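You operate a simulated robot arm through the tools that you are given. There is no shell and no other tool. Be economical: measure what you need, move in short steps, check, and stop when the job is done.

You run a simulated two-armed robot. Do the job below in one go: nothing can be reset, and whatever is moved stays where it is left.

TASK
Run the clamped bolt until it breaks, switch off and slide the guard open.
Fine: limit knob to Full, lever to Slow; switch off before opening; leave the block locked and clamped.

It is judged by the outcome, as a careful person would: the job done as asked, and still so three seconds after it is handed in. It fails if anything else is knocked over, pushed out of place, dropped, spilled or broken.

THE ROBOT
Two 7-joint arms with two-finger parallel grippers on one trunk, on a base that drives. Base frame: it is fixed to the floor where the robot stands at the start and does not move with it; the origin is under the middle of the robot, x ahead of it, y to its left, z up. Units: mm, rad, N and s.
The left shoulder is at the start at [-93, 119, 821], the right one opposite. With the tool pointing down near the work surface each hand reaches from about 100 to 560 mm from the robot's upright axis, wherever it stands, measured 20 degrees to its own side. Places, roughly: black wheel [800, -500, 800]; blue lever [900, -400, 1100]; green-banded black bolt (4x6x4 cm) [1200, -800, 900]; green-banded silver bolt (4x6x4 cm) [1200, -800, 900]; limit knob [800, 0, 1000]; orange lock lever [800, -700, 800]; red off-on knob [700, 200, 1000]; slow-fast lever [600, 0, 700]; yellow guard [900, -300, 1000]; yellow-banded black bolt (4x6x3 cm) [1000, -400, 1000]; yellow-banded silver bolt (4x6x3 cm) [1000, -900, 900]. Payload 3.43 kg a hand.
The TCP of each hand is the grasp point between the finger pads, 30 mm short of the fingertips. In the tool frame z runs along the fingers and y along their closing line. Largest opening 94 mm; finger width 28, thickness 10; the body of the gripper, 50 by 96 mm, starts 55 mm behind the TCP.
Orientation is that of the tool frame in the base frame, as [roll, pitch, yaw] about the fixed x, y, z axes, in that order (R = Rz(yaw) Ry(pitch) Rx(roll)). With the fingers straight down and closing along the base's y, the tool's x points along the base's -x, its y along +y and its z along -z.

THE INTERFACE
- The arms move only by the tool send_rows. It takes "left_deltas", "right_deltas" or both (then of equal length, played together; a hand with none holds still); each is a list that holds one entry, the list of rows, each a list of 7 numbers: the finger opening in mm, from 0 to 94, then the shift along the base's x, y, z in mm, then the turn, a rotation vector about the base's x, y, z in rad. In form: [[[jaw, x, y, z, ax, ay, az], ...]]. A call has 1 to 10 rows; each row shifts and turns the commanded pose from where the row before left it. Each row takes 0.2 s and may step no farther than 50 mm and 0.15 rad from the row before; otherwise, or with a gripper value out of range, the whole call is refused. A pose out of reach is approached as far as the arm can. The call stops where the force on the tool passes 40 N (or 10 N more than at its start, if that is more) or the arm is blocked; 0.2 s more then pass. Each finger travels about 153 mm/s and halts on what it meets, pressing with about 24 N; the grip force reading is that of the motor and also rises with nothing between the fingers. The clock runs only during rows and for 0.2 s after the last one: add rows that do not move to give the fingers time. The reply holds the time, the measured pose of the TCP, the force on the tool along the base axes, the opening and the grip force, in the units named above and with some noise, with the torque about the TCP (base axes, N m) and any sound that the robot's microphone picked up.
- Cameras (640 x 400 px; columns grow to the right, rows downward): "scene" is now at [35.9, 1.4, 1529.7]; the picture's right is [0.00, -1.00, 0.00], its down [-0.74, -0.00, -0.67] and it looks along [0.67, 0.00, -0.74] (base axes); focal length 270 px, centre (320, 200). "left" rides on the left gripper at [76, -14, -102] in its tool frame; the picture's right is [0.18, 0.98, 0.00], its down [-0.75, 0.14, -0.64] and it looks along [-0.63, 0.12, 0.77] (tool axes); focal length 243 px, centre (320, 200). "right" rides on the right gripper at [76, 14, -102] in its tool frame; the picture's right is [-0.18, 0.98, 0.00], its down [-0.75, -0.14, -0.64] and it looks along [-0.63, -0.12, 0.77] (tool axes); focal length 243 px, centre (320, 200). There is no depth. A picture from a camera that has moved, and an enlarged one, comes with that camera's place and axes in the base frame and with its lens.
- snapshot(camera): a new picture of that camera. It takes no simulated time.
- slide_trunk(by): slides the trunk up (or, below 0, down) by that many mm; the arms and the scene camera ride with it, the base frame stays. It gives what a move gives, with no picture.
- steer(legs): drives the robot by 1 to 6 legs, each [ahead, left, turn to the left] in mm, mm and rad, along the robot's own axes; the way and the turn of a leg run together, so that a leg with both is an arc; at most 1500 mm and 3.142 rad a leg. The arms and the cameras ride along, it lands a little off, and it stops where it bumps. It gives what a move gives.
- pan_tilt(pan, tilt): turns the head with the scene camera to pan (to the left, within 2.496 rad either way) and tilt (down, from -0.506 to 1.204), counted from straight ahead of the robot. It gives what a move gives.
- zoom(camera, box): a new picture of the part [left, top, right, bottom] of that camera's present view, enlarged. It takes no simulated time.
- sign_off(): hands the job in; it is judged then, once.

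Go step by step. Nothing tells you exact positions but the pictures and the camera data: compare them with the known pose of the tool, close in by small moves and look again before you grip or let go. The budget is 120 turns and 100 pictures, counting those below and the enlarged ones. Unless the task says otherwise, let go and move clear before handing in, and close with one line.

The tools are called after "Call:" as a command line: name --argument value ..., lists and objects as JSON in quotes. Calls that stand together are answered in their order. send_rows: Moves the arms, as the interface text tells. Its arguments: {"type":"object","properties":{"left_deltas":{"type":"array"},"right_deltas":{"type":"array"}},"required":[]} The other tools are called the same way: slide_trunk (by) slides the trunk up or down; steer (legs) drives the base; pan_tilt (pan, tilt) turns the head that bears the scene camera; snapshot (camera) takes a picture; zoom (camera, box) takes an enlarged picture of a part of a camera's view; sign_off () hands the job in.

At the start:

```text
time: 0.0
left_eef_pos: [269.5, 122.7, 1213.3]
left_orientation: [-3.14, -0.002, 3.141]
left_wrist_force: [0.2, 0.2, -0.3]
left_ft_torque: [-0.01, -0.03, -0.01]
left_gripper_width: 93.9
left_grip_force: 0.1
right_eef_pos: [266.0, -132.7, 1214.0]
right_orientation: [-3.14, 0.001, 3.141]
right_wrist_force: [0.3, 0.5, 0.0]
right_ft_torque: [0.01, -0.01, 0.02]
right_gripper_width: 94.0
right_grip_force: 0.0
trunk travel left (down, up): [-246.0, 90.0]
robot x, y, heading: [-6.4, -0.8, 0.005]
head pan, tilt: [0.002, 0.833]
```

scene: 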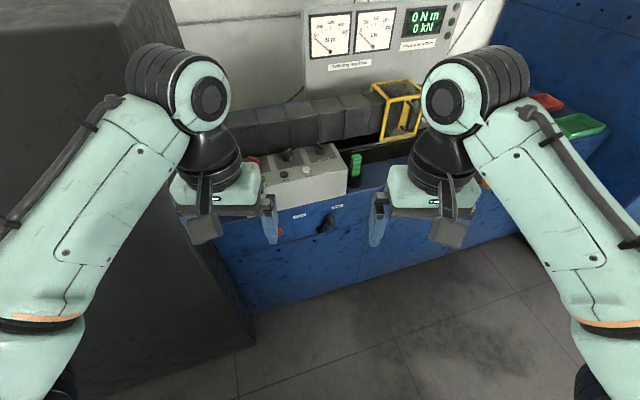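
right: 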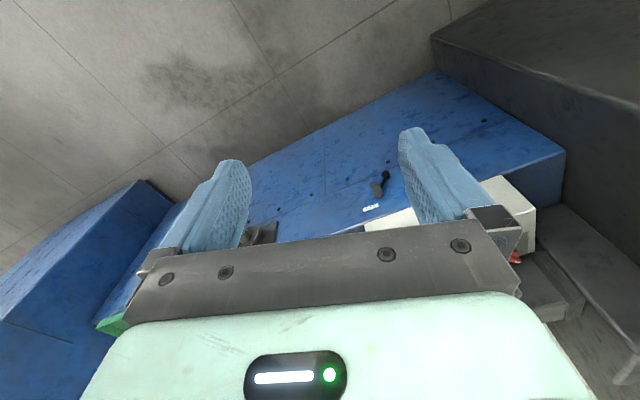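
left: 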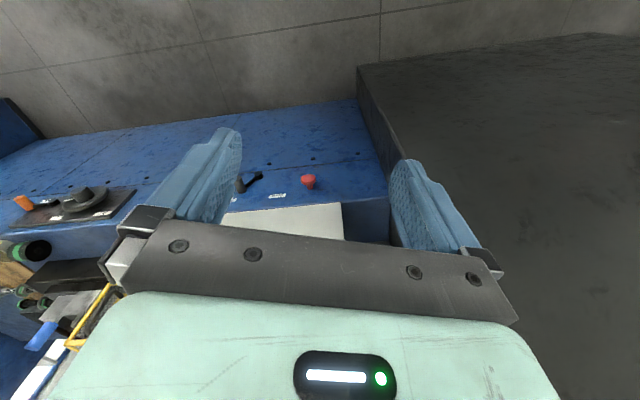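

I see a torsion testing machine with a control box, lever on its front, a yellow guard and bolts; the arms block part of the view. I zoom in on the controls and the display first.

Call:
zoom --camera "scene" --box '[230, 60, 470, 250]'

Call:
pan_tilt --pan -0.5 --tilt 0.6

Call:
snapshot --camera "scene"

```text
2.11 times, centred on (350, 155) of scene
camera zoom: at [35.9, 1.4, 1529.7], right [0.0, -1.0, 0.0], down [-0.74, 0.0, -0.67], along [0.67, 0.0, -0.74], focal length 568 px, centre (257, 295)
```

zoom: 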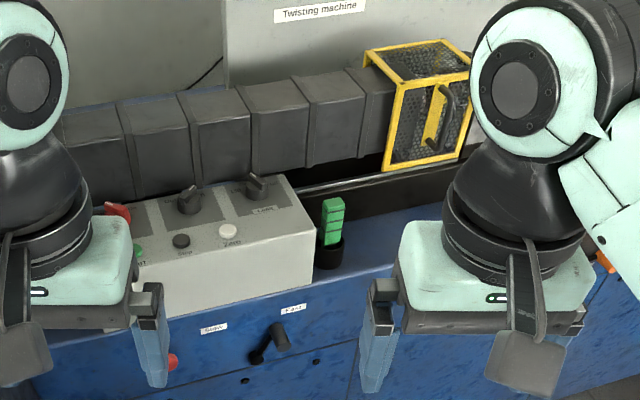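

```text
time: 0.9
left_eef_pos: [269.9, 124.1, 1213.4]
left_orientation: [-3.142, -0.001, 3.141]
left_wrist_force: [0.3, -0.3, -0.3]
left_ft_torque: [0.0, -0.01, 0.04]
left_gripper_width: 94.1
left_grip_force: 0.1
right_eef_pos: [265.2, -133.3, 1212.7]
right_orientation: [3.141, 0.0, 3.141]
right_wrist_force: [0.0, -0.4, 0.3]
right_ft_torque: [-0.01, -0.02, -0.01]
right_gripper_width: 93.9
right_grip_force: 0.1
trunk travel left (down, up): [-246.0, 90.0]
robot x, y, heading: [-5.4, -2.9, 0.0]
head pan, tilt: [-0.499, 0.6]
```

```text
95 pictures are left
camera scene: at [34.5, -40.9, 1549.1], right [-0.48, -0.88, 0.0], down [-0.5, 0.27, -0.82], along [0.72, -0.39, -0.57], focal length 270 px, centre (320, 200)
```

scene: 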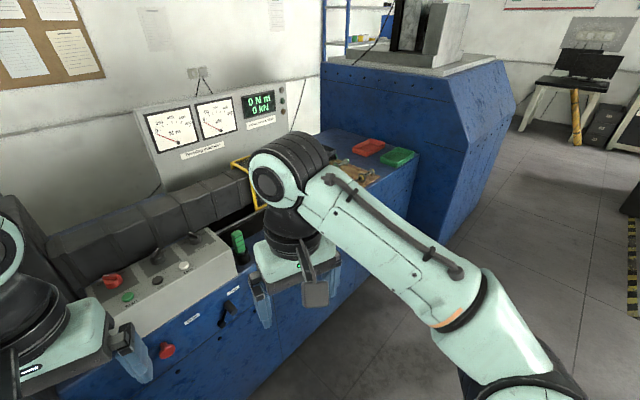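

The right arm hides the guard area. I'll move the right hand outward and zoom in on the machine.

Call:
send_rows --right_deltas '[[[94, -20, -50, 0, 0, 0, 0], [94, -20, -50, 0, 0, 0, 0], [94, -20, -50, 0, 0, 0, 0], [94, -20, -50, 0, 0, 0, 0], [94, -20, -50, 0, 0, 0, 0]]]' --left_deltas '[[[94, -20, 50, 0, 0, 0, 0], [94, -20, 50, 0, 0, 0, 0], [94, -20, 50, 0, 0, 0, 0], [94, -20, 50, 0, 0, 0, 0], [94, -20, 50, 0, 0, 0, 0]]]'

Call:
pan_tilt --pan -0.25 --tilt 0.7

Call:
snapshot --camera "scene"

```text
refused: row 1 steps farther than a row can; nothing moved
```

```text
time: 1.7
left_eef_pos: [269.7, 122.8, 1212.8]
left_orientation: [-3.14, -0.001, -3.141]
left_wrist_force: [-0.8, 0.5, -0.6]
left_ft_torque: [-0.01, -0.03, -0.04]
left_gripper_width: 93.7
left_grip_force: 0.1
right_eef_pos: [266.4, -132.7, 1213.1]
right_orientation: [3.141, 0.0, 3.141]
right_wrist_force: [0.5, -0.2, 0.5]
right_ft_torque: [-0.01, 0.01, 0.02]
right_gripper_width: 93.8
right_grip_force: 0.1
trunk travel left (down, up): [-246.0, 90.0]
robot x, y, heading: [0.2, -0.0, -0.0]
head pan, tilt: [-0.25, 0.7]
```

```text
94 pictures are left
camera scene: at [39.1, -19.8, 1540.5], right [-0.25, -0.97, 0.0], down [-0.62, 0.16, -0.77], along [0.74, -0.19, -0.64], focal length 270 px, centre (320, 200)
```

scene: 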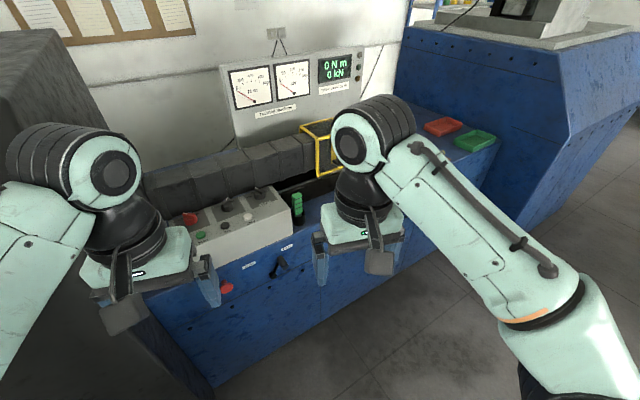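

Call:
send_rows --right_deltas '[[[94, -15, -45, 0, 0, 0, 0], [94, -15, -45, 0, 0, 0, 0], [94, -15, -45, 0, 0, 0, 0], [94, -15, -45, 0, 0, 0, 0], [94, -15, -45, 0, 0, 0, 0], [94, -15, -45, 0, 0, 0, 0]]]'

Call:
snapshot --camera "scene"

```text
time: 3.1
left_eef_pos: [269.3, 123.3, 1213.1]
left_orientation: [-3.141, 0.0, -3.142]
left_wrist_force: [-0.8, -1.0, 0.5]
left_ft_torque: [0.01, -0.01, 0.02]
left_gripper_width: 94.1
left_grip_force: 0.0
right_eef_pos: [174.2, -404.3, 1212.2]
right_orientation: [3.14, 0.003, 3.141]
right_wrist_force: [0.4, -0.7, 0.3]
right_ft_torque: [0.02, -0.03, 0.01]
right_gripper_width: 94.1
right_grip_force: 0.0
trunk travel left (down, up): [-246.0, 90.0]
robot x, y, heading: [0.8, -1.8, -0.001]
head pan, tilt: [-0.25, 0.7]
```

```text
93 pictures are left
camera scene: at [38.9, -20.4, 1540.5], right [-0.25, -0.97, 0.0], down [-0.62, 0.16, -0.76], along [0.74, -0.19, -0.64], focal length 270 px, centre (320, 200)
```

scene: 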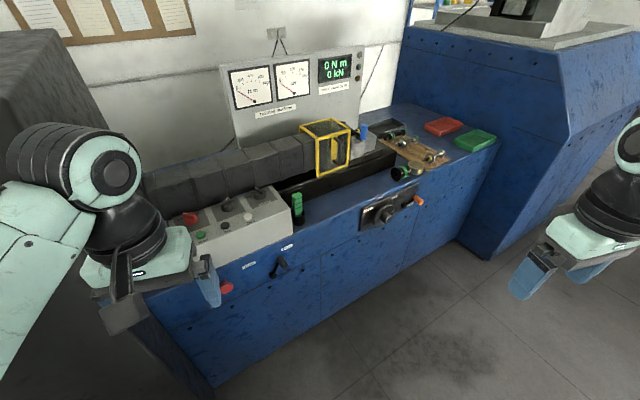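

Call:
zoom --camera "scene" --box '[280, 90, 440, 240]'

Call:
zoom --camera "scene" --box '[160, 170, 320, 310]'

Call:
zoom --camera "scene" --box '[210, 40, 370, 140]'

```text
2.67 times, centred on (360, 165) of scene
camera zoom: at [38.9, -20.4, 1540.5], right [-0.25, -0.97, 0.0], down [-0.62, 0.16, -0.76], along [0.74, -0.19, -0.64], focal length 720 px, centre (213, 293)
```

zoom: 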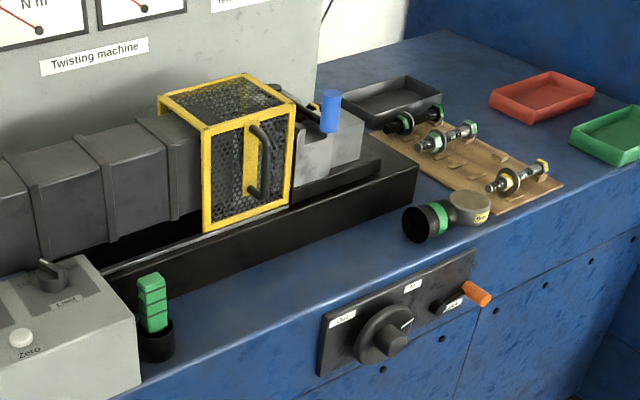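

```text
2.86 times, centred on (240, 240) of scene
camera zoom: at [38.9, -20.4, 1540.5], right [-0.25, -0.97, 0.0], down [-0.62, 0.16, -0.76], along [0.74, -0.19, -0.64], focal length 771 px, centre (549, 86)
```

zoom: 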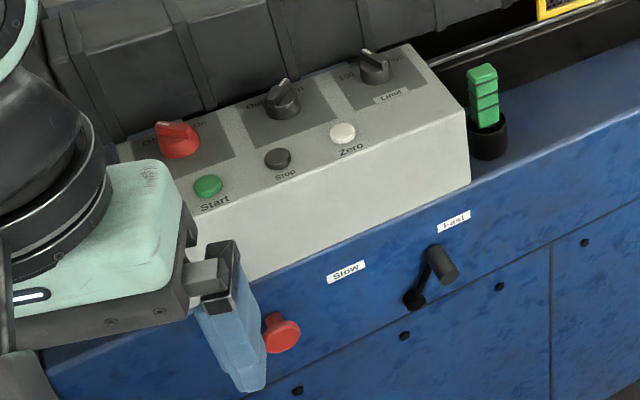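

```text
4.00 times, centred on (290, 90) of scene
camera zoom: at [38.9, -20.4, 1540.5], right [-0.25, -0.97, 0.0], down [-0.62, 0.16, -0.76], along [0.74, -0.19, -0.64], focal length 1080 px, centre (440, 640)
```

zoom: 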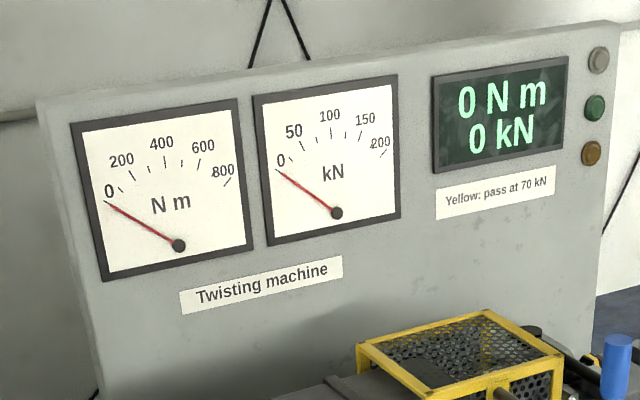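

The machine appears rotated a bit relative to my base frame (face receding to the right), with a tall cabinet close on my left. I drive right and turn to face the machine, then look again for triangulation.

Call:
steer --legs '[[0, -350, 0], [0, 0, 0.27]]'

Call:
pan_tilt --pan 0.0 --tilt 0.7

Call:
snapshot --camera "scene"

```text
time: 7.6
left_eef_pos: [226.3, -153.8, 1212.2]
left_orientation: [-3.141, 0.001, -2.868]
left_wrist_force: [-0.2, 0.6, 0.5]
left_ft_torque: [0.01, 0.02, -0.02]
left_gripper_width: 94.0
left_grip_force: 0.0
right_eef_pos: [277.7, -687.2, 1211.0]
right_orientation: [-3.141, 0.001, -2.867]
right_wrist_force: [0.4, -0.6, 0.1]
right_ft_torque: [0.0, 0.0, 0.02]
right_gripper_width: 94.2
right_grip_force: 0.0
trunk travel left (down, up): [-246.0, 90.0]
robot x, y, heading: [-4.5, -346.5, 0.277]
head pan, tilt: [-0.25, 0.7]
```

```text
time: 8.4
left_eef_pos: [226.3, -153.5, 1213.5]
left_orientation: [3.141, 0.001, -2.868]
left_wrist_force: [-0.2, 0.5, 0.4]
left_ft_torque: [-0.01, 0.01, 0.05]
left_gripper_width: 94.1
left_grip_force: 0.2
right_eef_pos: [277.8, -685.2, 1211.5]
right_orientation: [3.14, 0.0, -2.869]
right_wrist_force: [0.3, 0.7, -0.4]
right_ft_torque: [0.0, 0.0, 0.02]
right_gripper_width: 94.3
right_grip_force: 0.0
trunk travel left (down, up): [-246.0, 90.0]
robot x, y, heading: [0.4, -346.1, 0.276]
head pan, tilt: [0.0, 0.7]
```

```text
89 pictures are left
camera scene: at [40.3, -333.4, 1540.5], right [0.27, -0.96, 0.0], down [-0.62, -0.17, -0.76], along [0.74, 0.21, -0.64], focal length 270 px, centre (320, 200)
```

scene: 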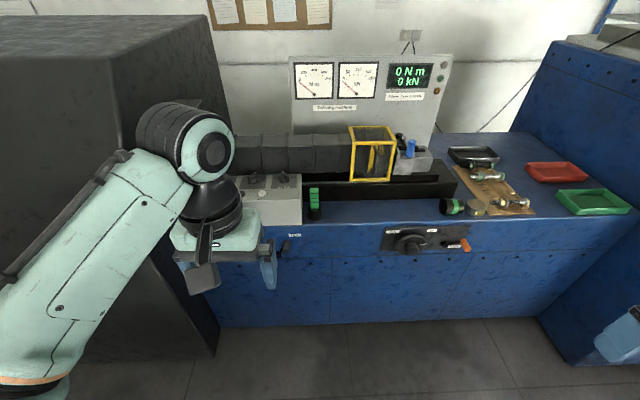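

The robot now squarely faces the machine (table front ~670 mm ahead along this heading, top near z≈815). I use the hand camera for the control box.

Call:
snapshot --camera "left"

Call:
zoom --camera "scene" --box '[330, 110, 490, 260]'

```text
88 pictures are left
camera left: at [158.6, -187.2, 1317.1], right [-0.44, 0.9, 0.0], down [0.69, 0.34, 0.64], along [0.58, 0.28, -0.77], focal length 243 px, centre (320, 200)
```

left: 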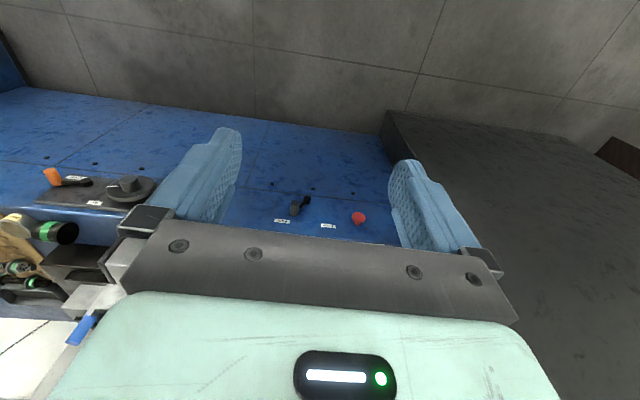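

```text
2.67 times, centred on (410, 185) of scene
camera zoom: at [40.3, -333.4, 1540.5], right [0.27, -0.96, 0.0], down [-0.62, -0.17, -0.76], along [0.74, 0.21, -0.64], focal length 720 px, centre (80, 240)
```

zoom: 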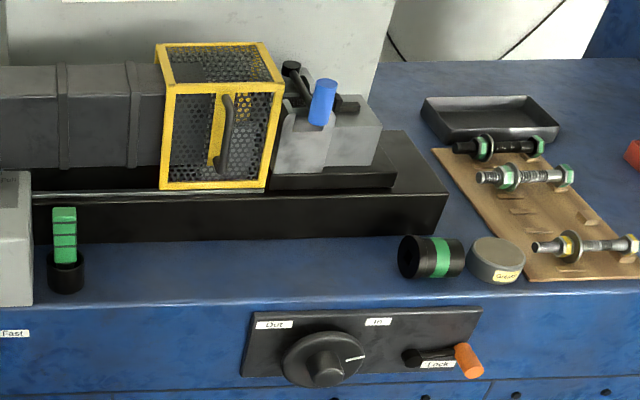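

The clamp, wheel and lock panel are visible; I need a clear view of the control box, so I lower the left hand below the line of sight here in the free space.

Call:
send_rows --left_deltas '[[[94, 0, 0, -45, 0, 0, 0], [94, 0, 0, -45, 0, 0, 0], [94, 0, 0, -45, 0, 0, 0], [94, 0, 0, -45, 0, 0, 0], [94, 0, 0, -45, 0, 0, 0], [94, 0, 0, -45, 0, 0, 0]]]'

Call:
snapshot --camera "scene"

```text
time: 9.8
left_eef_pos: [228.6, -151.5, 942.3]
left_orientation: [3.141, 0.001, -2.867]
left_wrist_force: [0.2, -0.4, 0.4]
left_ft_torque: [-0.01, -0.05, 0.03]
left_gripper_width: 93.9
left_grip_force: 0.0
right_eef_pos: [278.5, -686.0, 1212.5]
right_orientation: [3.141, 0.001, -2.868]
right_wrist_force: [-0.2, 0.6, 0.1]
right_ft_torque: [-0.01, 0.01, 0.0]
right_gripper_width: 94.0
right_grip_force: 0.1
trunk travel left (down, up): [-246.0, 90.0]
robot x, y, heading: [0.2, -344.2, 0.272]
head pan, tilt: [0.0, 0.7]
```

```text
86 pictures are left
camera scene: at [40.7, -333.2, 1540.5], right [0.27, -0.96, 0.0], down [-0.62, -0.17, -0.76], along [0.74, 0.21, -0.64], focal length 270 px, centre (320, 200)
```

scene: 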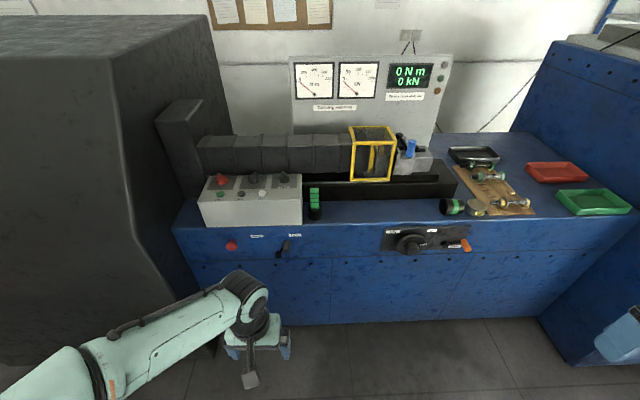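

Now the control box is fully visible. Zooming in on its labels.

Call:
zoom --camera "scene" --box '[195, 165, 325, 265]'

Call:
zoom --camera "scene" --box '[340, 120, 440, 190]'

Call:
zoom --camera "scene" --box '[380, 220, 480, 260]'

```text
4.00 times, centred on (260, 215) of scene
camera zoom: at [40.7, -333.2, 1540.5], right [0.27, -0.96, 0.0], down [-0.62, -0.17, -0.76], along [0.74, 0.21, -0.64], focal length 1080 px, centre (560, 140)
```

zoom: 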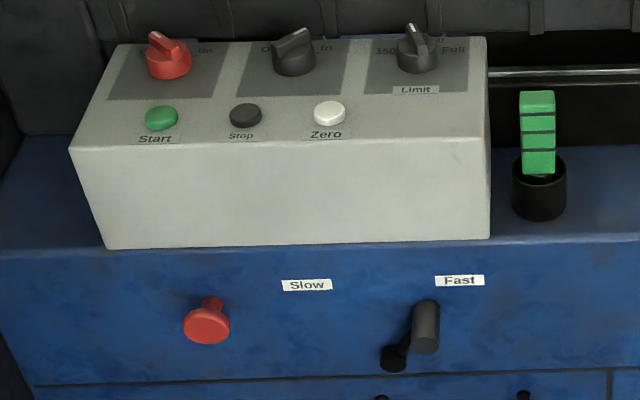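

```text
5.71 times, centred on (390, 155) of scene
camera zoom: at [40.7, -333.2, 1540.5], right [0.27, -0.96, 0.0], down [-0.62, -0.17, -0.76], along [0.74, 0.21, -0.64], focal length 1542 px, centre (-80, 457)
```

zoom: 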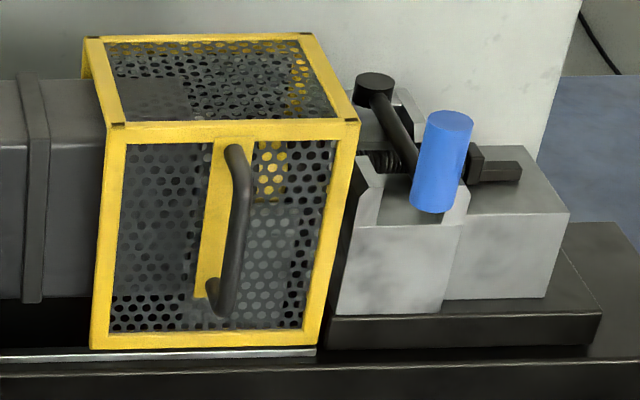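

```text
6.40 times, centred on (430, 240) of scene
camera zoom: at [40.7, -333.2, 1540.5], right [0.27, -0.96, 0.0], down [-0.62, -0.17, -0.76], along [0.74, 0.21, -0.64], focal length 1727 px, centre (-384, -56)
```

zoom: 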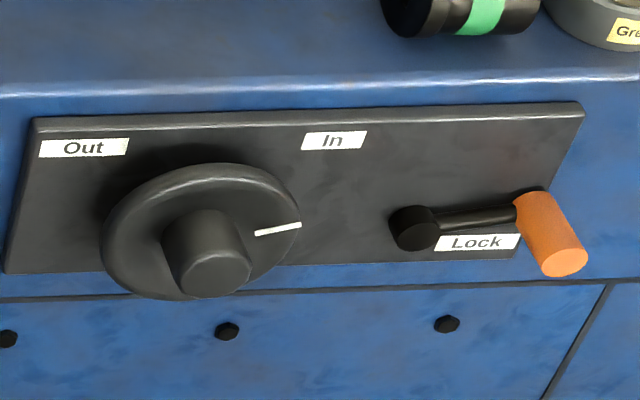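

The lever is on Fast, the red knob seems Off, limit looks at 150, guard is closed and the lock lever is at "Lock". I raise the left hand and drive closer for work on the box with the left hand.

Call:
send_rows --left_deltas '[[[94, 0, 0, 45, 0, 0, 0], [94, 0, 0, 45, 0, 0, 0], [94, 0, 0, 45, 0, 0, 0], [94, 0, 0, 45, 0, 0, 0]]]'

Call:
steer --legs '[[330, 0, 0]]'

Call:
pan_tilt --pan 0.3 --tilt 0.9

Call:
snapshot --camera "scene"

Call:
snapshot --camera "left"

```text
time: 10.8
left_eef_pos: [224.9, -154.0, 1123.5]
left_orientation: [3.141, -0.003, -2.867]
left_wrist_force: [0.1, 0.2, -0.7]
left_ft_torque: [0.01, 0.01, 0.02]
left_gripper_width: 94.1
left_grip_force: 0.0
right_eef_pos: [278.0, -685.5, 1212.1]
right_orientation: [-3.141, 0.0, -2.867]
right_wrist_force: [0.1, -0.5, -0.4]
right_ft_torque: [0.0, -0.03, -0.02]
right_gripper_width: 93.7
right_grip_force: 0.1
trunk travel left (down, up): [-246.0, 90.0]
robot x, y, heading: [0.9, -345.3, 0.276]
head pan, tilt: [0.0, 0.7]
```

```text
time: 13.0
left_eef_pos: [550.9, -62.9, 1123.6]
left_orientation: [-3.141, 0.001, -2.868]
left_wrist_force: [-0.1, -0.7, 0.5]
left_ft_torque: [-0.03, -0.03, 0.01]
left_gripper_width: 94.1
left_grip_force: 0.1
right_eef_pos: [602.8, -595.0, 1212.8]
right_orientation: [3.141, 0.0, -2.869]
right_wrist_force: [0.0, -0.3, 0.6]
right_ft_torque: [-0.01, 0.02, -0.01]
right_gripper_width: 94.0
right_grip_force: 0.0
trunk travel left (down, up): [-246.0, 90.0]
robot x, y, heading: [319.4, -255.8, 0.277]
head pan, tilt: [0.0, 0.7]
```

```text
time: 13.8
left_eef_pos: [549.6, -62.7, 1123.6]
left_orientation: [-3.141, -0.001, -2.868]
left_wrist_force: [0.0, 0.0, 0.0]
left_ft_torque: [-0.01, -0.03, -0.01]
left_gripper_width: 94.0
left_grip_force: 0.1
right_eef_pos: [602.7, -594.5, 1211.8]
right_orientation: [-3.141, 0.0, -2.868]
right_wrist_force: [-1.2, 1.0, -0.5]
right_ft_torque: [0.0, 0.02, 0.0]
right_gripper_width: 94.1
right_grip_force: 0.0
trunk travel left (down, up): [-246.0, 90.0]
robot x, y, heading: [326.2, -256.0, 0.276]
head pan, tilt: [0.3, 0.901]
```

```text
82 pictures are left
camera scene: at [347.4, -224.1, 1524.4], right [0.54, -0.84, 0.0], down [-0.66, -0.42, -0.62], along [0.52, 0.34, -0.78], focal length 270 px, centre (320, 200)
```

scene: 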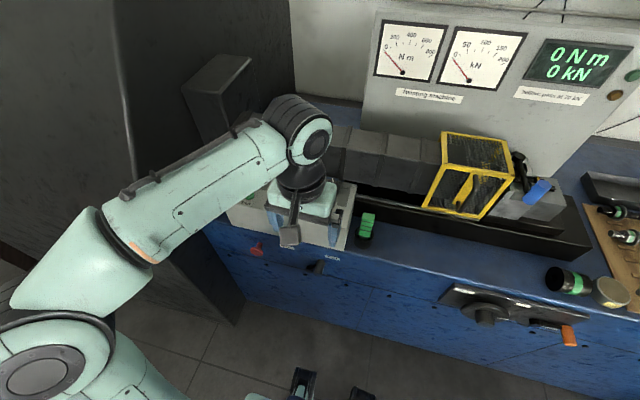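

```text
81 pictures are left
camera left: at [482.2, -96.3, 1227.7], right [-0.44, 0.9, 0.0], down [0.69, 0.34, 0.64], along [0.58, 0.28, -0.77], focal length 243 px, centre (320, 200)
```

left: 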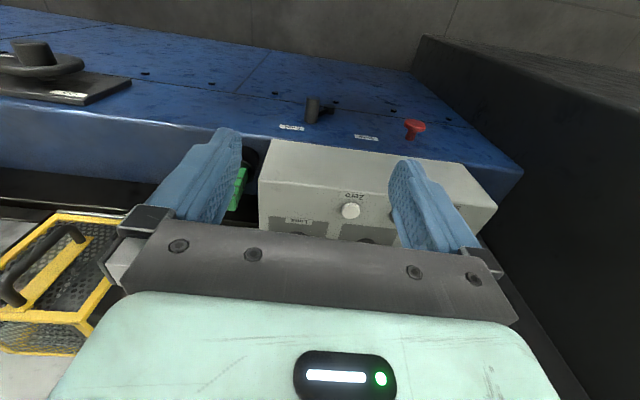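

Triangulating: limit knob ≈ 735/-205/985 and lever grip ≈ 597/-206/750 in a machine-aligned frame (u ahead, v left at heading 0.276); the lever must go left to Slow. I bring the left hand above the lever.

Call:
send_rows --left_deltas '[[[64, 12.3, 4.2, -47, 0, 0, 0], [64, 12.3, 4.2, -47, 0, 0, 0], [64, 12.3, 4.2, -47, 0, 0, 0], [64, 12.3, 4.2, -47, 0, 0, 0], [64, 12.3, 4.2, -47, 0, 0, 0], [64, 12.3, 4.2, -47, 0, 0, 0]]]'

Call:
snapshot --camera "left"

Call:
snapshot --camera "scene"

```text
time: 15.3
left_eef_pos: [613.5, -42.4, 844.4]
left_orientation: [-3.14, -0.009, -2.871]
left_wrist_force: [-40.5, -11.2, 20.0]
left_ft_torque: [1.69, -4.6, 0.69]
left_gripper_width: 64.0
left_grip_force: 0.0
right_eef_pos: [596.4, -596.5, 1212.5]
right_orientation: [-3.141, 0.007, -2.869]
right_wrist_force: [0.0, -0.3, -0.7]
right_ft_torque: [0.0, 0.02, -0.01]
right_gripper_width: 94.2
right_grip_force: 0.0
trunk travel left (down, up): [-246.0, 90.0]
robot x, y, heading: [323.8, -256.8, 0.278]
head pan, tilt: [0.3, 0.901]
stopped in row 6 (left hand): the force on the tool passed its limit at 64 N (the readings are from after the stop); the commanded pose is now the measured one
```

```text
80 pictures are left
camera left: at [545.9, -77.1, 949.1], right [-0.44, 0.9, 0.0], down [0.69, 0.34, 0.64], along [0.57, 0.28, -0.77], focal length 243 px, centre (320, 200)
```

left: 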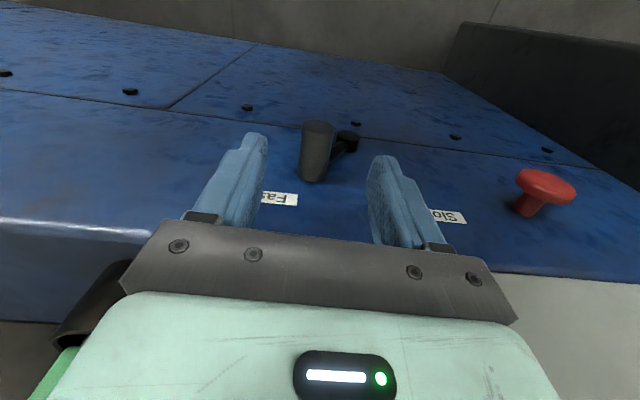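

```text
79 pictures are left
camera scene: at [338.6, -226.3, 1524.6], right [0.54, -0.84, 0.0], down [-0.65, -0.43, -0.62], along [0.53, 0.34, -0.78], focal length 270 px, centre (320, 200)
```

scene: 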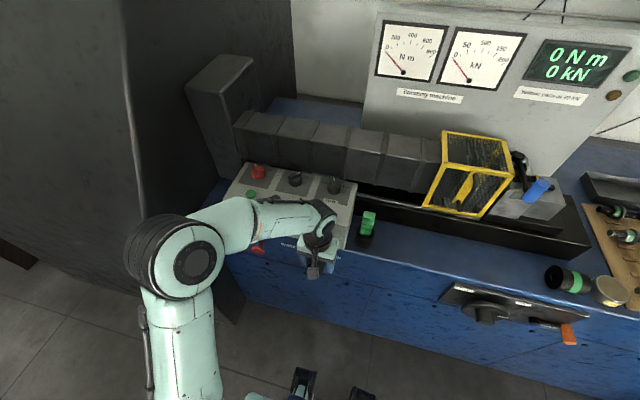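

The hand's body met the front edge of the control box, so straight-down doesn't fit there. I back off and tilt the fingers ~45° forward to reach the lever from in front.

Call:
send_rows --left_deltas '[[[64, -46, -13, 0, 0, 0, 0], [64, 0, 0, 0, 0.0353, -0.125, 0], [64, 0, 0, 0, 0.0353, -0.125, 0], [64, 0, 0, 0, 0.0353, -0.125, 0], [64, 0, 0, -6, 0.0353, -0.125, 0], [64, 0, 0, -8, 0.0353, -0.125, 0], [64, 0, 0, -8, 0.0353, -0.125, 0]]]'

Call:
snapshot --camera "left"

Call:
snapshot --camera "scene"

```text
time: 16.9
left_eef_pos: [595.1, -52.3, 818.9]
left_orientation: [3.138, 0.768, -2.871]
left_wrist_force: [1.0, -1.2, 0.1]
left_ft_torque: [-0.02, 0.03, 0.02]
left_gripper_width: 64.1
left_grip_force: 0.1
left hand out of reach, approached as far as the arm can: row 7
right_eef_pos: [601.7, -596.0, 1211.3]
right_orientation: [-3.14, 0.003, -2.87]
right_wrist_force: [0.1, 0.0, 0.1]
right_ft_torque: [0.0, 0.01, 0.01]
right_gripper_width: 93.6
right_grip_force: 0.2
trunk travel left (down, up): [-246.0, 90.0]
robot x, y, heading: [326.1, -253.8, 0.275]
head pan, tilt: [0.3, 0.901]
```

```text
78 pictures are left
camera left: at [479.2, -99.9, 842.1], right [-0.39, 0.91, -0.13], down [0.05, 0.16, 0.99], along [0.92, 0.38, -0.11], focal length 243 px, centre (320, 200)
```

left: 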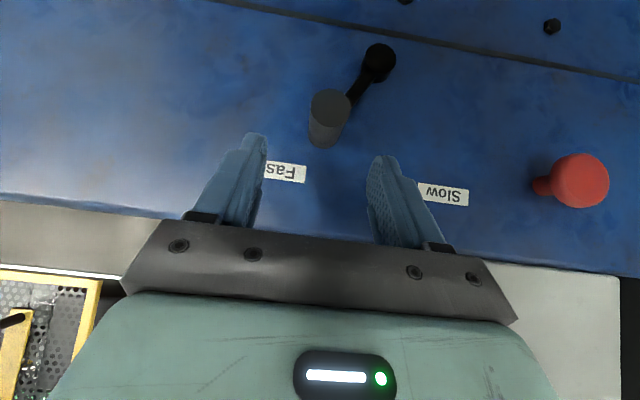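

```text
77 pictures are left
camera scene: at [347.3, -224.3, 1524.4], right [0.54, -0.84, 0.0], down [-0.66, -0.43, -0.62], along [0.52, 0.34, -0.78], focal length 270 px, centre (320, 200)
```

scene: 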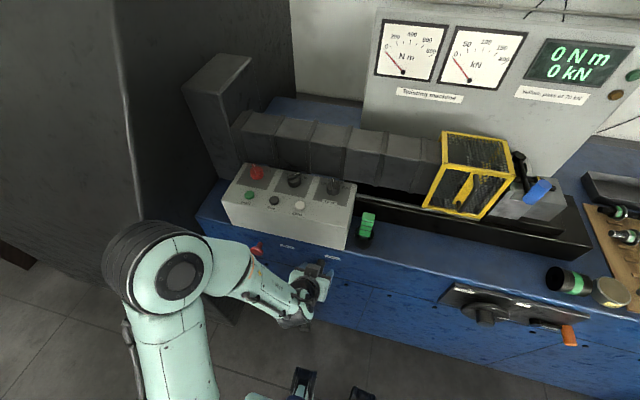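

The lever grip sits between the fingers' planes, lower down. Meanwhile the control box is unobstructed, so I zoom on it.

Call:
zoom --camera "scene" --box '[220, 155, 360, 245]'

```text
4.44 times, centred on (290, 200) of scene
camera zoom: at [347.3, -224.3, 1524.4], right [0.54, -0.84, 0.0], down [-0.66, -0.43, -0.62], along [0.52, 0.34, -0.78], focal length 1199 px, centre (453, 200)
```

zoom: 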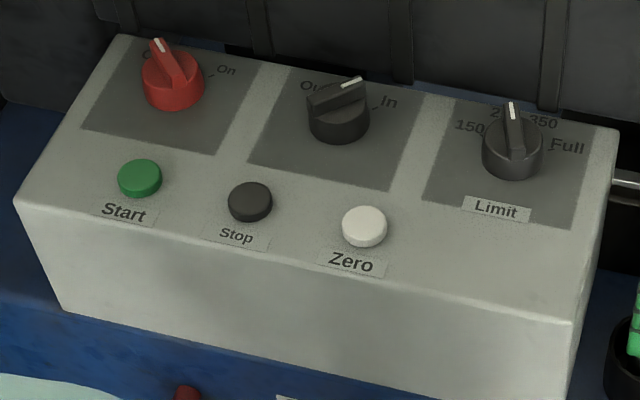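

The limit knob points at 250 (needs ~100° clockwise to Full), red is at Off, the middle knob at In. Now I lower the left fingers to straddle the lever grip.

Call:
send_rows --left_deltas '[[[64, 18.5, 5.2, -23, 0, 0, 0], [64, 18.5, 5.2, -23, 0, 0, 0], [64, 18.5, 6, -23, 0, 0, 0]]]'

Call:
snapshot --camera "left"

```text
time: 17.9
left_eef_pos: [628.4, -43.9, 746.9]
left_orientation: [-3.138, 0.741, -2.87]
left_wrist_force: [-57.8, -12.9, 29.0]
left_ft_torque: [0.41, 0.96, 2.18]
left_gripper_width: 66.9
left_grip_force: 3.2
right_eef_pos: [593.6, -596.1, 1213.2]
right_orientation: [-3.141, 0.008, -2.867]
right_wrist_force: [0.3, -0.3, 0.4]
right_ft_torque: [0.0, 0.05, -0.03]
right_gripper_width: 94.0
right_grip_force: 0.0
trunk travel left (down, up): [-246.0, 90.0]
robot x, y, heading: [322.9, -255.9, 0.272]
head pan, tilt: [0.3, 0.901]
stopped in row 3 (left hand): the force on the tool passed its limit at 245 N (the readings are from after the stop); the commanded pose is now the measured one
```

```text
75 pictures are left
camera left: at [513.3, -89.7, 772.9], right [-0.39, 0.91, -0.13], down [0.08, 0.17, 0.98], along [0.92, 0.38, -0.14], focal length 243 px, centre (320, 200)
```

left: 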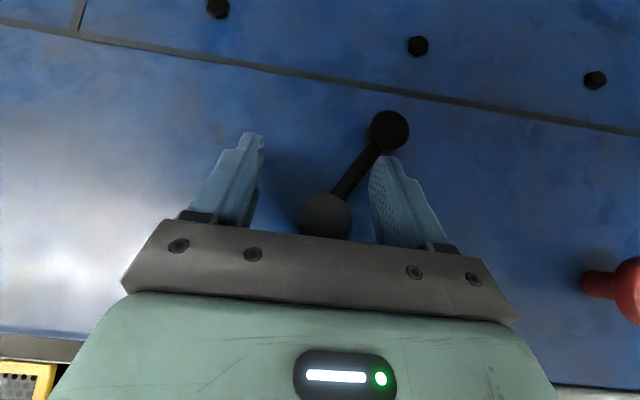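

The fingers straddle the lever but their tips touched the front face; I back off slightly, narrow the jaw and sweep the lever to the left along its arc.

Call:
send_rows --left_deltas '[[[40, -9, -2.5, 0, 0, 0, 0], [40, 0, 0, 0, 0, 0, 0], [40, -4, 14.4, 7, 0, 0, 0], [40, -4, 14.4, 4, 0, 0, 0], [40, -4, 14.4, 1, 0, 0, 0], [40, -4, 14.4, -3, 0, 0, 0], [40, -4, 14.4, -6, 0, 0, 0]]]'

Call:
snapshot --camera "left"

```text
time: 19.5
left_eef_pos: [606.1, 26.7, 751.5]
left_orientation: [3.14, 0.753, -2.875]
left_wrist_force: [-27.5, -18.3, 24.8]
left_ft_torque: [0.34, -0.29, 0.27]
left_gripper_width: 39.1
left_grip_force: 0.1
right_eef_pos: [596.3, -597.4, 1213.3]
right_orientation: [-3.141, 0.004, -2.868]
right_wrist_force: [0.6, -0.2, 0.6]
right_ft_torque: [-0.02, -0.06, -0.01]
right_gripper_width: 94.0
right_grip_force: 0.1
trunk travel left (down, up): [-246.0, 90.0]
robot x, y, heading: [324.7, -255.5, 0.275]
head pan, tilt: [0.3, 0.901]
```

```text
74 pictures are left
camera left: at [490.4, -19.0, 777.5], right [-0.39, 0.91, -0.12], down [0.07, 0.16, 0.98], along [0.92, 0.37, -0.13], focal length 243 px, centre (320, 200)
```

left: 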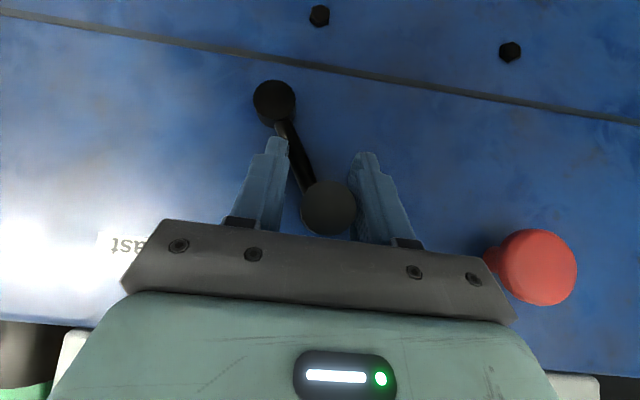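

The lever has swung to the left side. I nudge a little further to make sure it rests fully at Slow.

Call:
send_rows --left_deltas '[[[40, -4, 8, -4, 0, 0, 0], [40, -3, 8, -4, 0, 0, 0], [40, -2.5, 8, -4, 0, 0, 0]]]'

Call:
snapshot --camera "left"

```text
time: 19.9
left_eef_pos: [606.1, 27.5, 750.0]
left_orientation: [-3.132, 0.756, -2.888]
left_wrist_force: [-16.7, -10.3, 17.3]
left_ft_torque: [0.1, -0.2, 0.08]
left_gripper_width: 42.4
left_grip_force: 2.3
right_eef_pos: [596.1, -596.3, 1212.6]
right_orientation: [-3.141, 0.006, -2.87]
right_wrist_force: [-0.6, 0.6, -0.2]
right_ft_torque: [-0.02, 0.01, -0.03]
right_gripper_width: 93.9
right_grip_force: 0.0
trunk travel left (down, up): [-246.0, 90.0]
robot x, y, heading: [323.4, -257.1, 0.273]
head pan, tilt: [0.3, 0.901]
stopped in row 2 (left hand): the force on the tool passed its limit at 68 N (the readings are from after the stop); the commanded pose is now the measured one
```

```text
73 pictures are left
camera left: at [488.2, -15.1, 774.5], right [-0.37, 0.92, -0.13], down [0.07, 0.17, 0.98], along [0.93, 0.35, -0.13], focal length 243 px, centre (320, 200)
```

left: 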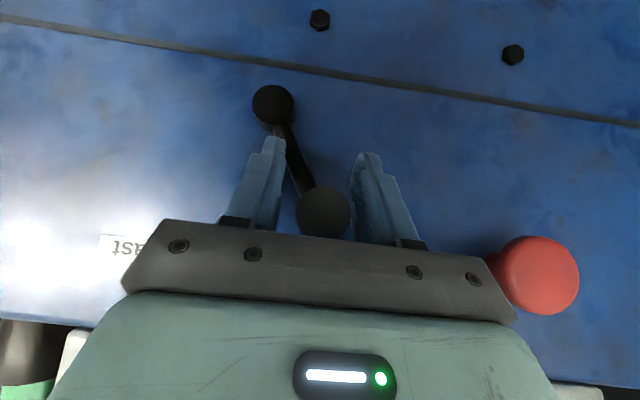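

The lever meets a stop. I open the fingers, withdraw back and up, and check.

Call:
send_rows --left_deltas '[[[64, 0, 0, 0, 0, 0, 0], [64, 0, 0, 0, 0, 0, 0], [64, -27, -7, 30, 0, 0, 0], [64, -27, -7, 30, 0, 0, 0], [64, -27, -7, 30, 0, 0, 0], [64, -15, -4, 40, 0, 0, 0]]]'

Call:
snapshot --camera "left"

Call:
snapshot --camera "scene"

```text
time: 21.3
left_eef_pos: [558.5, 26.4, 885.6]
left_orientation: [-3.135, 0.752, -2.885]
left_wrist_force: [-0.3, -0.1, 0.4]
left_ft_torque: [0.02, 0.01, 0.01]
left_gripper_width: 64.0
left_grip_force: 0.2
left hand out of reach, approached as far as the arm can: row 4, 5, 6
right_eef_pos: [598.5, -597.6, 1211.6]
right_orientation: [3.14, 0.004, -2.869]
right_wrist_force: [-0.3, -0.6, 0.5]
right_ft_torque: [0.0, 0.0, 0.01]
right_gripper_width: 93.9
right_grip_force: 0.1
trunk travel left (down, up): [-246.0, 90.0]
robot x, y, heading: [320.7, -253.1, 0.275]
head pan, tilt: [0.3, 0.901]
```

```text
72 pictures are left
camera left: at [441.3, -17.0, 909.3], right [-0.37, 0.92, -0.13], down [0.07, 0.17, 0.98], along [0.92, 0.36, -0.13], focal length 243 px, centre (320, 200)
```

left: 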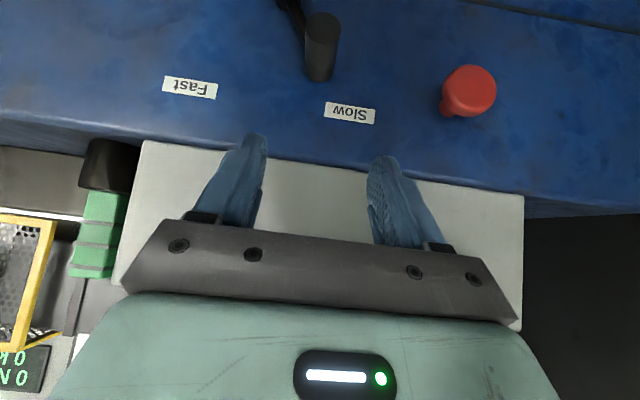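

```text
71 pictures are left
camera scene: at [342.6, -227.0, 1524.4], right [0.54, -0.84, 0.0], down [-0.66, -0.43, -0.62], along [0.52, 0.34, -0.78], focal length 270 px, centre (320, 200)
```

scene: 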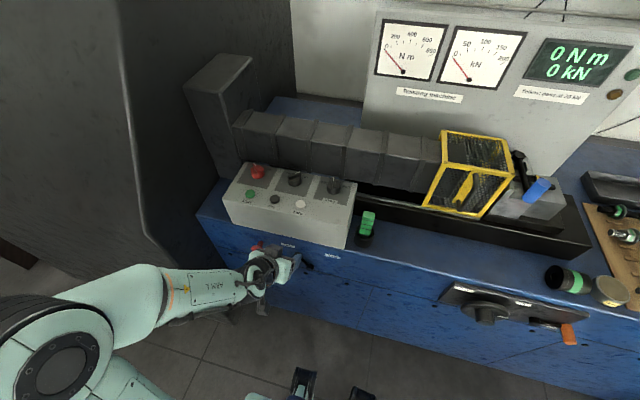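

The lever is now clearly at Slow. Next I raise the left hand, level it again, and move it over the limit knob (≈ base [766, 4, 985]).

Call:
send_rows --left_deltas '[[[64, 0, 0, 48, 0, 0, 0], [64, 0, 0, 48, 0, 0, 0], [64, 0, 0, 48, -0.0408, 0.1443, 0], [64, 0, 0, 48, -0.0408, 0.1443, 0], [64, 0, 0, 48, -0.0408, 0.1443, 0], [64, 0, 0, 20, -0.0408, 0.1443, 0], [64, 0, 0, 0, -0.0408, 0.1443, 0]]]'

```text
time: 22.9
left_eef_pos: [558.2, 28.2, 1142.9]
left_orientation: [-3.123, 0.001, -2.88]
left_wrist_force: [0.4, -1.2, 0.3]
left_ft_torque: [-0.01, -0.01, 0.0]
left_gripper_width: 64.0
left_grip_force: 0.1
right_eef_pos: [600.1, -596.3, 1212.8]
right_orientation: [-3.141, 0.001, -2.87]
right_wrist_force: [0.3, -0.1, 0.6]
right_ft_torque: [0.03, 0.0, 0.03]
right_gripper_width: 93.7
right_grip_force: 0.0
trunk travel left (down, up): [-246.0, 90.0]
robot x, y, heading: [320.6, -255.2, 0.273]
head pan, tilt: [0.3, 0.901]
```

Call:
send_rows --left_deltas '[[[60, 41.6, -4.8, -8, 0, 0, 0], [60, 41.6, -4.8, -8, 0, 0, 0], [60, 41.6, -4.8, -8, 0, 0, 0.15], [60, 41.6, -4.8, -8, 0, 0, 0.15], [60, 41.6, -4.8, -8, 0, 0, 0.15]]]'

Call:
snapshot --camera "left"

Call:
snapshot --camera "scene"

```text
time: 24.1
left_eef_pos: [678.3, -9.5, 1068.2]
left_orientation: [-3.119, 0.009, -2.431]
left_wrist_force: [0.2, 0.0, 0.6]
left_ft_torque: [0.0, 0.02, -0.01]
left_gripper_width: 60.0
left_grip_force: 0.1
left hand out of reach, approached as far as the arm can: row 3, 4, 5
right_eef_pos: [598.7, -594.5, 1211.8]
right_orientation: [3.141, 0.002, -2.872]
right_wrist_force: [-0.3, 0.4, 0.0]
right_ft_torque: [0.0, 0.02, 0.0]
right_gripper_width: 94.1
right_grip_force: 0.0
trunk travel left (down, up): [-246.0, 90.0]
robot x, y, heading: [321.7, -255.3, 0.279]
head pan, tilt: [0.3, 0.901]
```

```text
70 pictures are left
camera left: at [629.5, -68.3, 1172.2], right [-0.78, 0.62, -0.02], down [0.47, 0.61, 0.65], along [0.42, 0.49, -0.76], focal length 243 px, centre (320, 200)
```

left: 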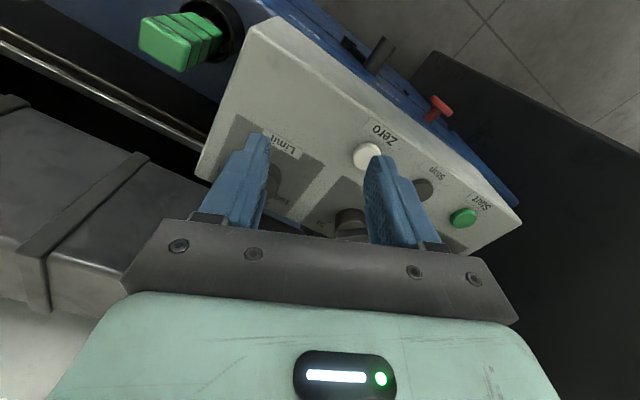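

```text
69 pictures are left
camera scene: at [343.8, -225.3, 1524.4], right [0.54, -0.84, 0.0], down [-0.66, -0.43, -0.62], along [0.52, 0.34, -0.78], focal length 270 px, centre (320, 200)
```

scene: 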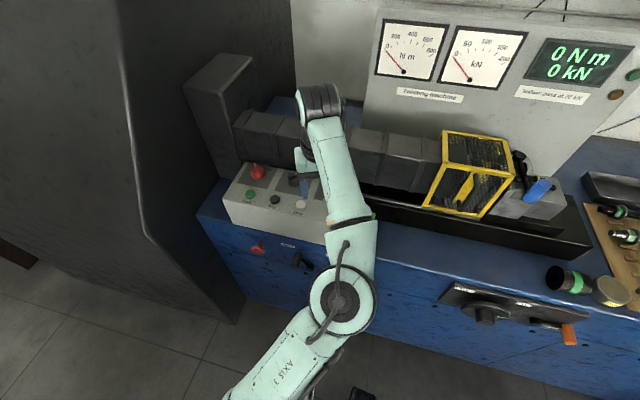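

The arm is at its reach limit there, so I raise the trunk fully, pull the hand back, and drive ~110 mm closer.

Call:
slide_trunk --by 88

Call:
send_rows --left_deltas '[[[60, -40, -11, 0, 0, 0, 0], [60, -40, -11, 0, 0, 0, 0], [60, -30, -8, 0, 0, 0, 0]]]'

Call:
steer --legs '[[110, 0, 0]]'

Call:
snapshot --camera "left"

Call:
snapshot --camera "scene"

```text
time: 25.4
left_eef_pos: [675.9, -9.8, 1157.2]
left_orientation: [-3.122, 0.007, -2.433]
left_wrist_force: [-0.3, -0.6, -0.6]
left_ft_torque: [-0.04, -0.02, 0.01]
left_gripper_width: 60.0
left_grip_force: 0.0
right_eef_pos: [599.0, -596.7, 1300.9]
right_orientation: [-3.141, 0.003, -2.869]
right_wrist_force: [0.2, 0.4, 0.4]
right_ft_torque: [-0.01, -0.04, 0.0]
right_gripper_width: 94.3
right_grip_force: 0.0
trunk travel left (down, up): [-334.0, 2.0]
robot x, y, heading: [323.0, -252.6, 0.276]
head pan, tilt: [0.3, 0.901]
```

```text
time: 26.1
left_eef_pos: [565.9, -41.8, 1158.6]
left_orientation: [-3.124, 0.007, -2.431]
left_wrist_force: [0.1, 0.8, 0.1]
left_ft_torque: [-0.01, 0.01, 0.01]
left_gripper_width: 60.4
left_grip_force: 0.0
right_eef_pos: [598.8, -597.3, 1301.7]
right_orientation: [-3.142, 0.001, -2.87]
right_wrist_force: [0.9, 0.1, -0.4]
right_ft_torque: [0.01, 0.0, 0.01]
right_gripper_width: 93.9
right_grip_force: 0.0
trunk travel left (down, up): [-334.0, 2.0]
robot x, y, heading: [322.8, -255.6, 0.268]
head pan, tilt: [0.3, 0.901]
```

```text
time: 27.4
left_eef_pos: [667.0, -12.6, 1158.6]
left_orientation: [-3.123, 0.006, -2.432]
left_wrist_force: [0.2, 0.3, -0.4]
left_ft_torque: [-0.02, 0.02, -0.02]
left_gripper_width: 60.0
left_grip_force: 0.0
right_eef_pos: [698.8, -567.3, 1300.1]
right_orientation: [-3.141, 0.0, -2.872]
right_wrist_force: [-0.2, -0.1, 0.0]
right_ft_torque: [-0.01, -0.01, 0.0]
right_gripper_width: 94.1
right_grip_force: 0.1
trunk travel left (down, up): [-334.0, 2.0]
robot x, y, heading: [417.5, -226.5, 0.28]
head pan, tilt: [0.3, 0.901]
stopped in leg 1: the robot was blocked; the commanded pose is now the measured one
```

```text
68 pictures are left
camera left: at [617.5, -71.3, 1262.6], right [-0.78, 0.62, -0.02], down [0.47, 0.61, 0.64], along [0.41, 0.49, -0.77], focal length 243 px, centre (320, 200)
```

left: 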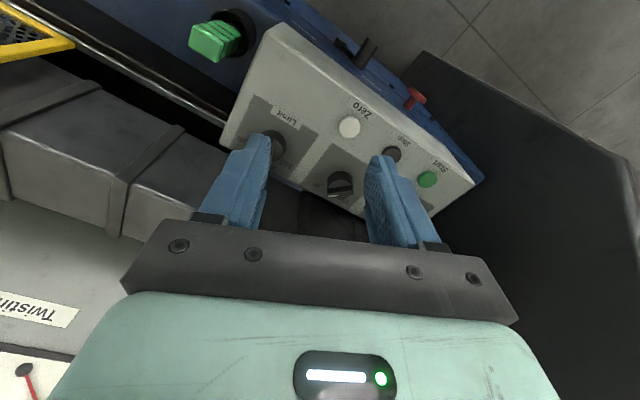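

```text
67 pictures are left
camera scene: at [442.8, -197.4, 1617.7], right [0.54, -0.84, 0.0], down [-0.66, -0.43, -0.62], along [0.52, 0.34, -0.79], focal length 270 px, centre (320, 200)
```

scene: 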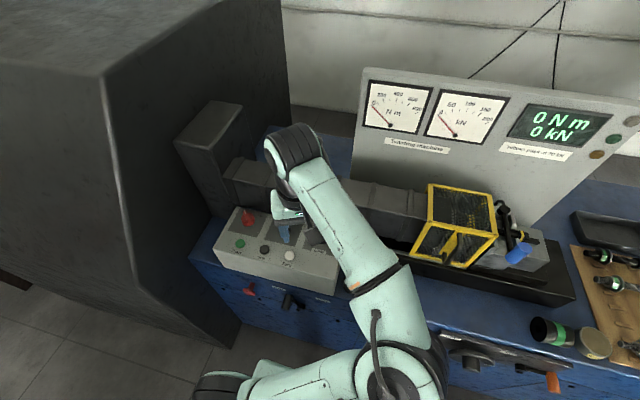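

The base touched the machine, so I back off 10 mm; then I move over the limit knob, higher first.

Call:
steer --legs '[[-10, 0, 0]]'

Call:
send_rows --left_deltas '[[[60, 36, 6, -30, 0, 0, 0], [60, 36, 6, -30, 0, 0, 0], [60, 36, 6, -30, 0, 0, 0]]]'

Call:
snapshot --camera "left"

Call:
snapshot --camera "scene"

```text
time: 28.2
left_eef_pos: [654.4, -16.2, 1158.3]
left_orientation: [-3.123, 0.006, -2.43]
left_wrist_force: [0.4, 0.3, 0.0]
left_ft_torque: [-0.01, 0.0, 0.01]
left_gripper_width: 59.8
left_grip_force: 0.0
right_eef_pos: [688.1, -571.8, 1299.6]
right_orientation: [3.141, 0.002, -2.868]
right_wrist_force: [1.2, 0.6, -0.4]
right_ft_torque: [-0.02, 0.01, -0.01]
right_gripper_width: 93.8
right_grip_force: 0.1
trunk travel left (down, up): [-334.0, 2.0]
robot x, y, heading: [407.6, -231.1, 0.273]
head pan, tilt: [0.3, 0.901]
```

```text
time: 29.0
left_eef_pos: [761.5, 2.3, 1067.8]
left_orientation: [-3.123, 0.006, -2.429]
left_wrist_force: [0.4, 0.9, 0.8]
left_ft_torque: [0.01, 0.0, 0.01]
left_gripper_width: 59.9
left_grip_force: 0.0
right_eef_pos: [686.8, -571.4, 1300.2]
right_orientation: [-3.14, 0.002, -2.869]
right_wrist_force: [0.2, 0.0, -0.1]
right_ft_torque: [0.05, -0.02, 0.0]
right_gripper_width: 94.3
right_grip_force: 0.0
trunk travel left (down, up): [-334.0, 2.0]
robot x, y, heading: [407.0, -233.4, 0.274]
head pan, tilt: [0.3, 0.901]
```

```text
66 pictures are left
camera left: at [712.4, -55.6, 1171.6], right [-0.78, 0.62, -0.02], down [0.47, 0.61, 0.64], along [0.41, 0.49, -0.77], focal length 243 px, centre (320, 200)
```

left: 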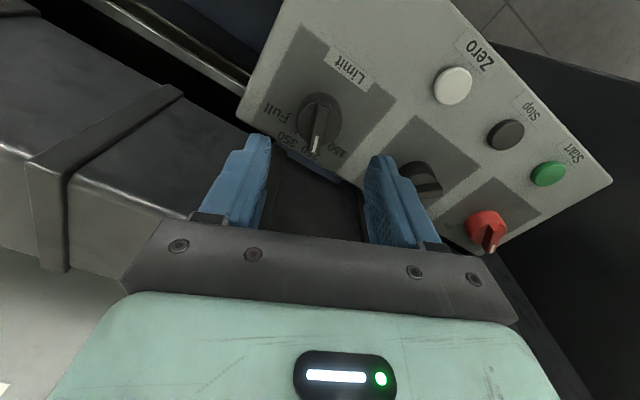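

```text
65 pictures are left
camera scene: at [430.1, -200.9, 1617.5], right [0.54, -0.84, 0.0], down [-0.66, -0.43, -0.62], along [0.52, 0.34, -0.78], focal length 270 px, centre (320, 200)
```

scene: 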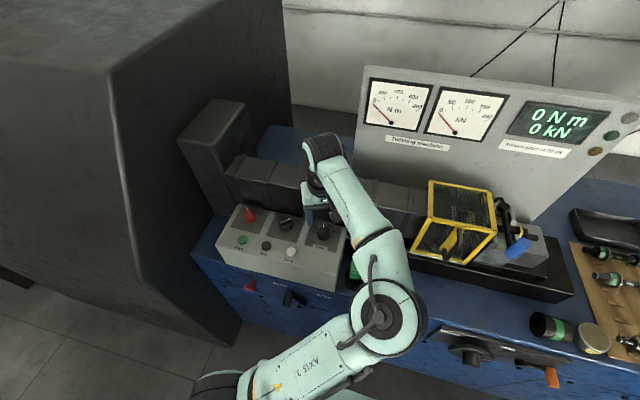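

The hand is aligned with the knob's ridge. I descend in small steps onto the knob, watching the force for contact with the grey housing behind.

Call:
send_rows --left_deltas '[[[60, -1, -2, -25, 0, 0, 0], [60, -1, -2, -20, 0, 0, 0], [60, -1, -1, -15, 0, 0, 0], [60, 0, 0, -8, 0, 0, 0]]]'

Call:
snapshot --camera "left"

Call:
zoom --camera "scene" --box '[210, 110, 400, 310]'

```text
time: 30.0
left_eef_pos: [759.7, -3.4, 1001.7]
left_orientation: [-3.123, 0.006, -2.432]
left_wrist_force: [0.4, -0.5, -0.3]
left_ft_torque: [0.0, -0.01, 0.0]
left_gripper_width: 60.1
left_grip_force: 0.1
right_eef_pos: [685.8, -572.5, 1299.9]
right_orientation: [3.142, 0.001, -2.87]
right_wrist_force: [0.9, 0.2, 0.6]
right_ft_torque: [0.01, 0.02, 0.0]
right_gripper_width: 93.8
right_grip_force: 0.0
trunk travel left (down, up): [-334.0, 2.0]
robot x, y, heading: [409.2, -230.3, 0.273]
head pan, tilt: [0.3, 0.901]
```

```text
64 pictures are left
camera left: at [710.2, -61.5, 1105.0], right [-0.78, 0.62, -0.02], down [0.47, 0.61, 0.64], along [0.41, 0.49, -0.76], focal length 243 px, centre (320, 200)
```

left: 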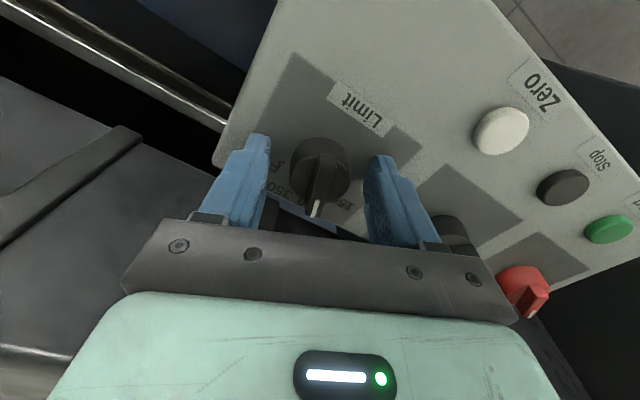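

```text
2.00 times, centred on (305, 210) of scene
camera zoom: at [429.3, -201.3, 1617.5], right [0.54, -0.84, 0.0], down [-0.66, -0.43, -0.62], along [0.52, 0.34, -0.78], focal length 540 px, centre (350, 180)
```

zoom: 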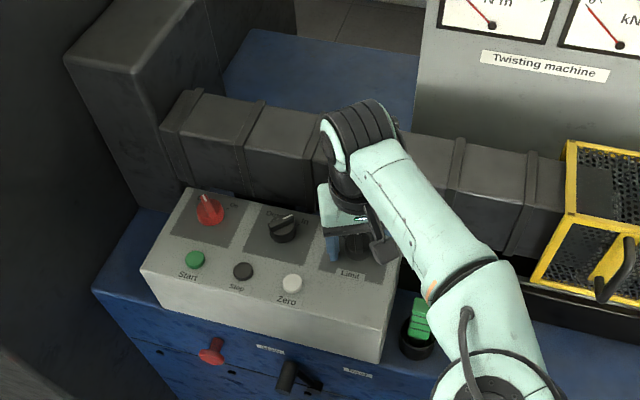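

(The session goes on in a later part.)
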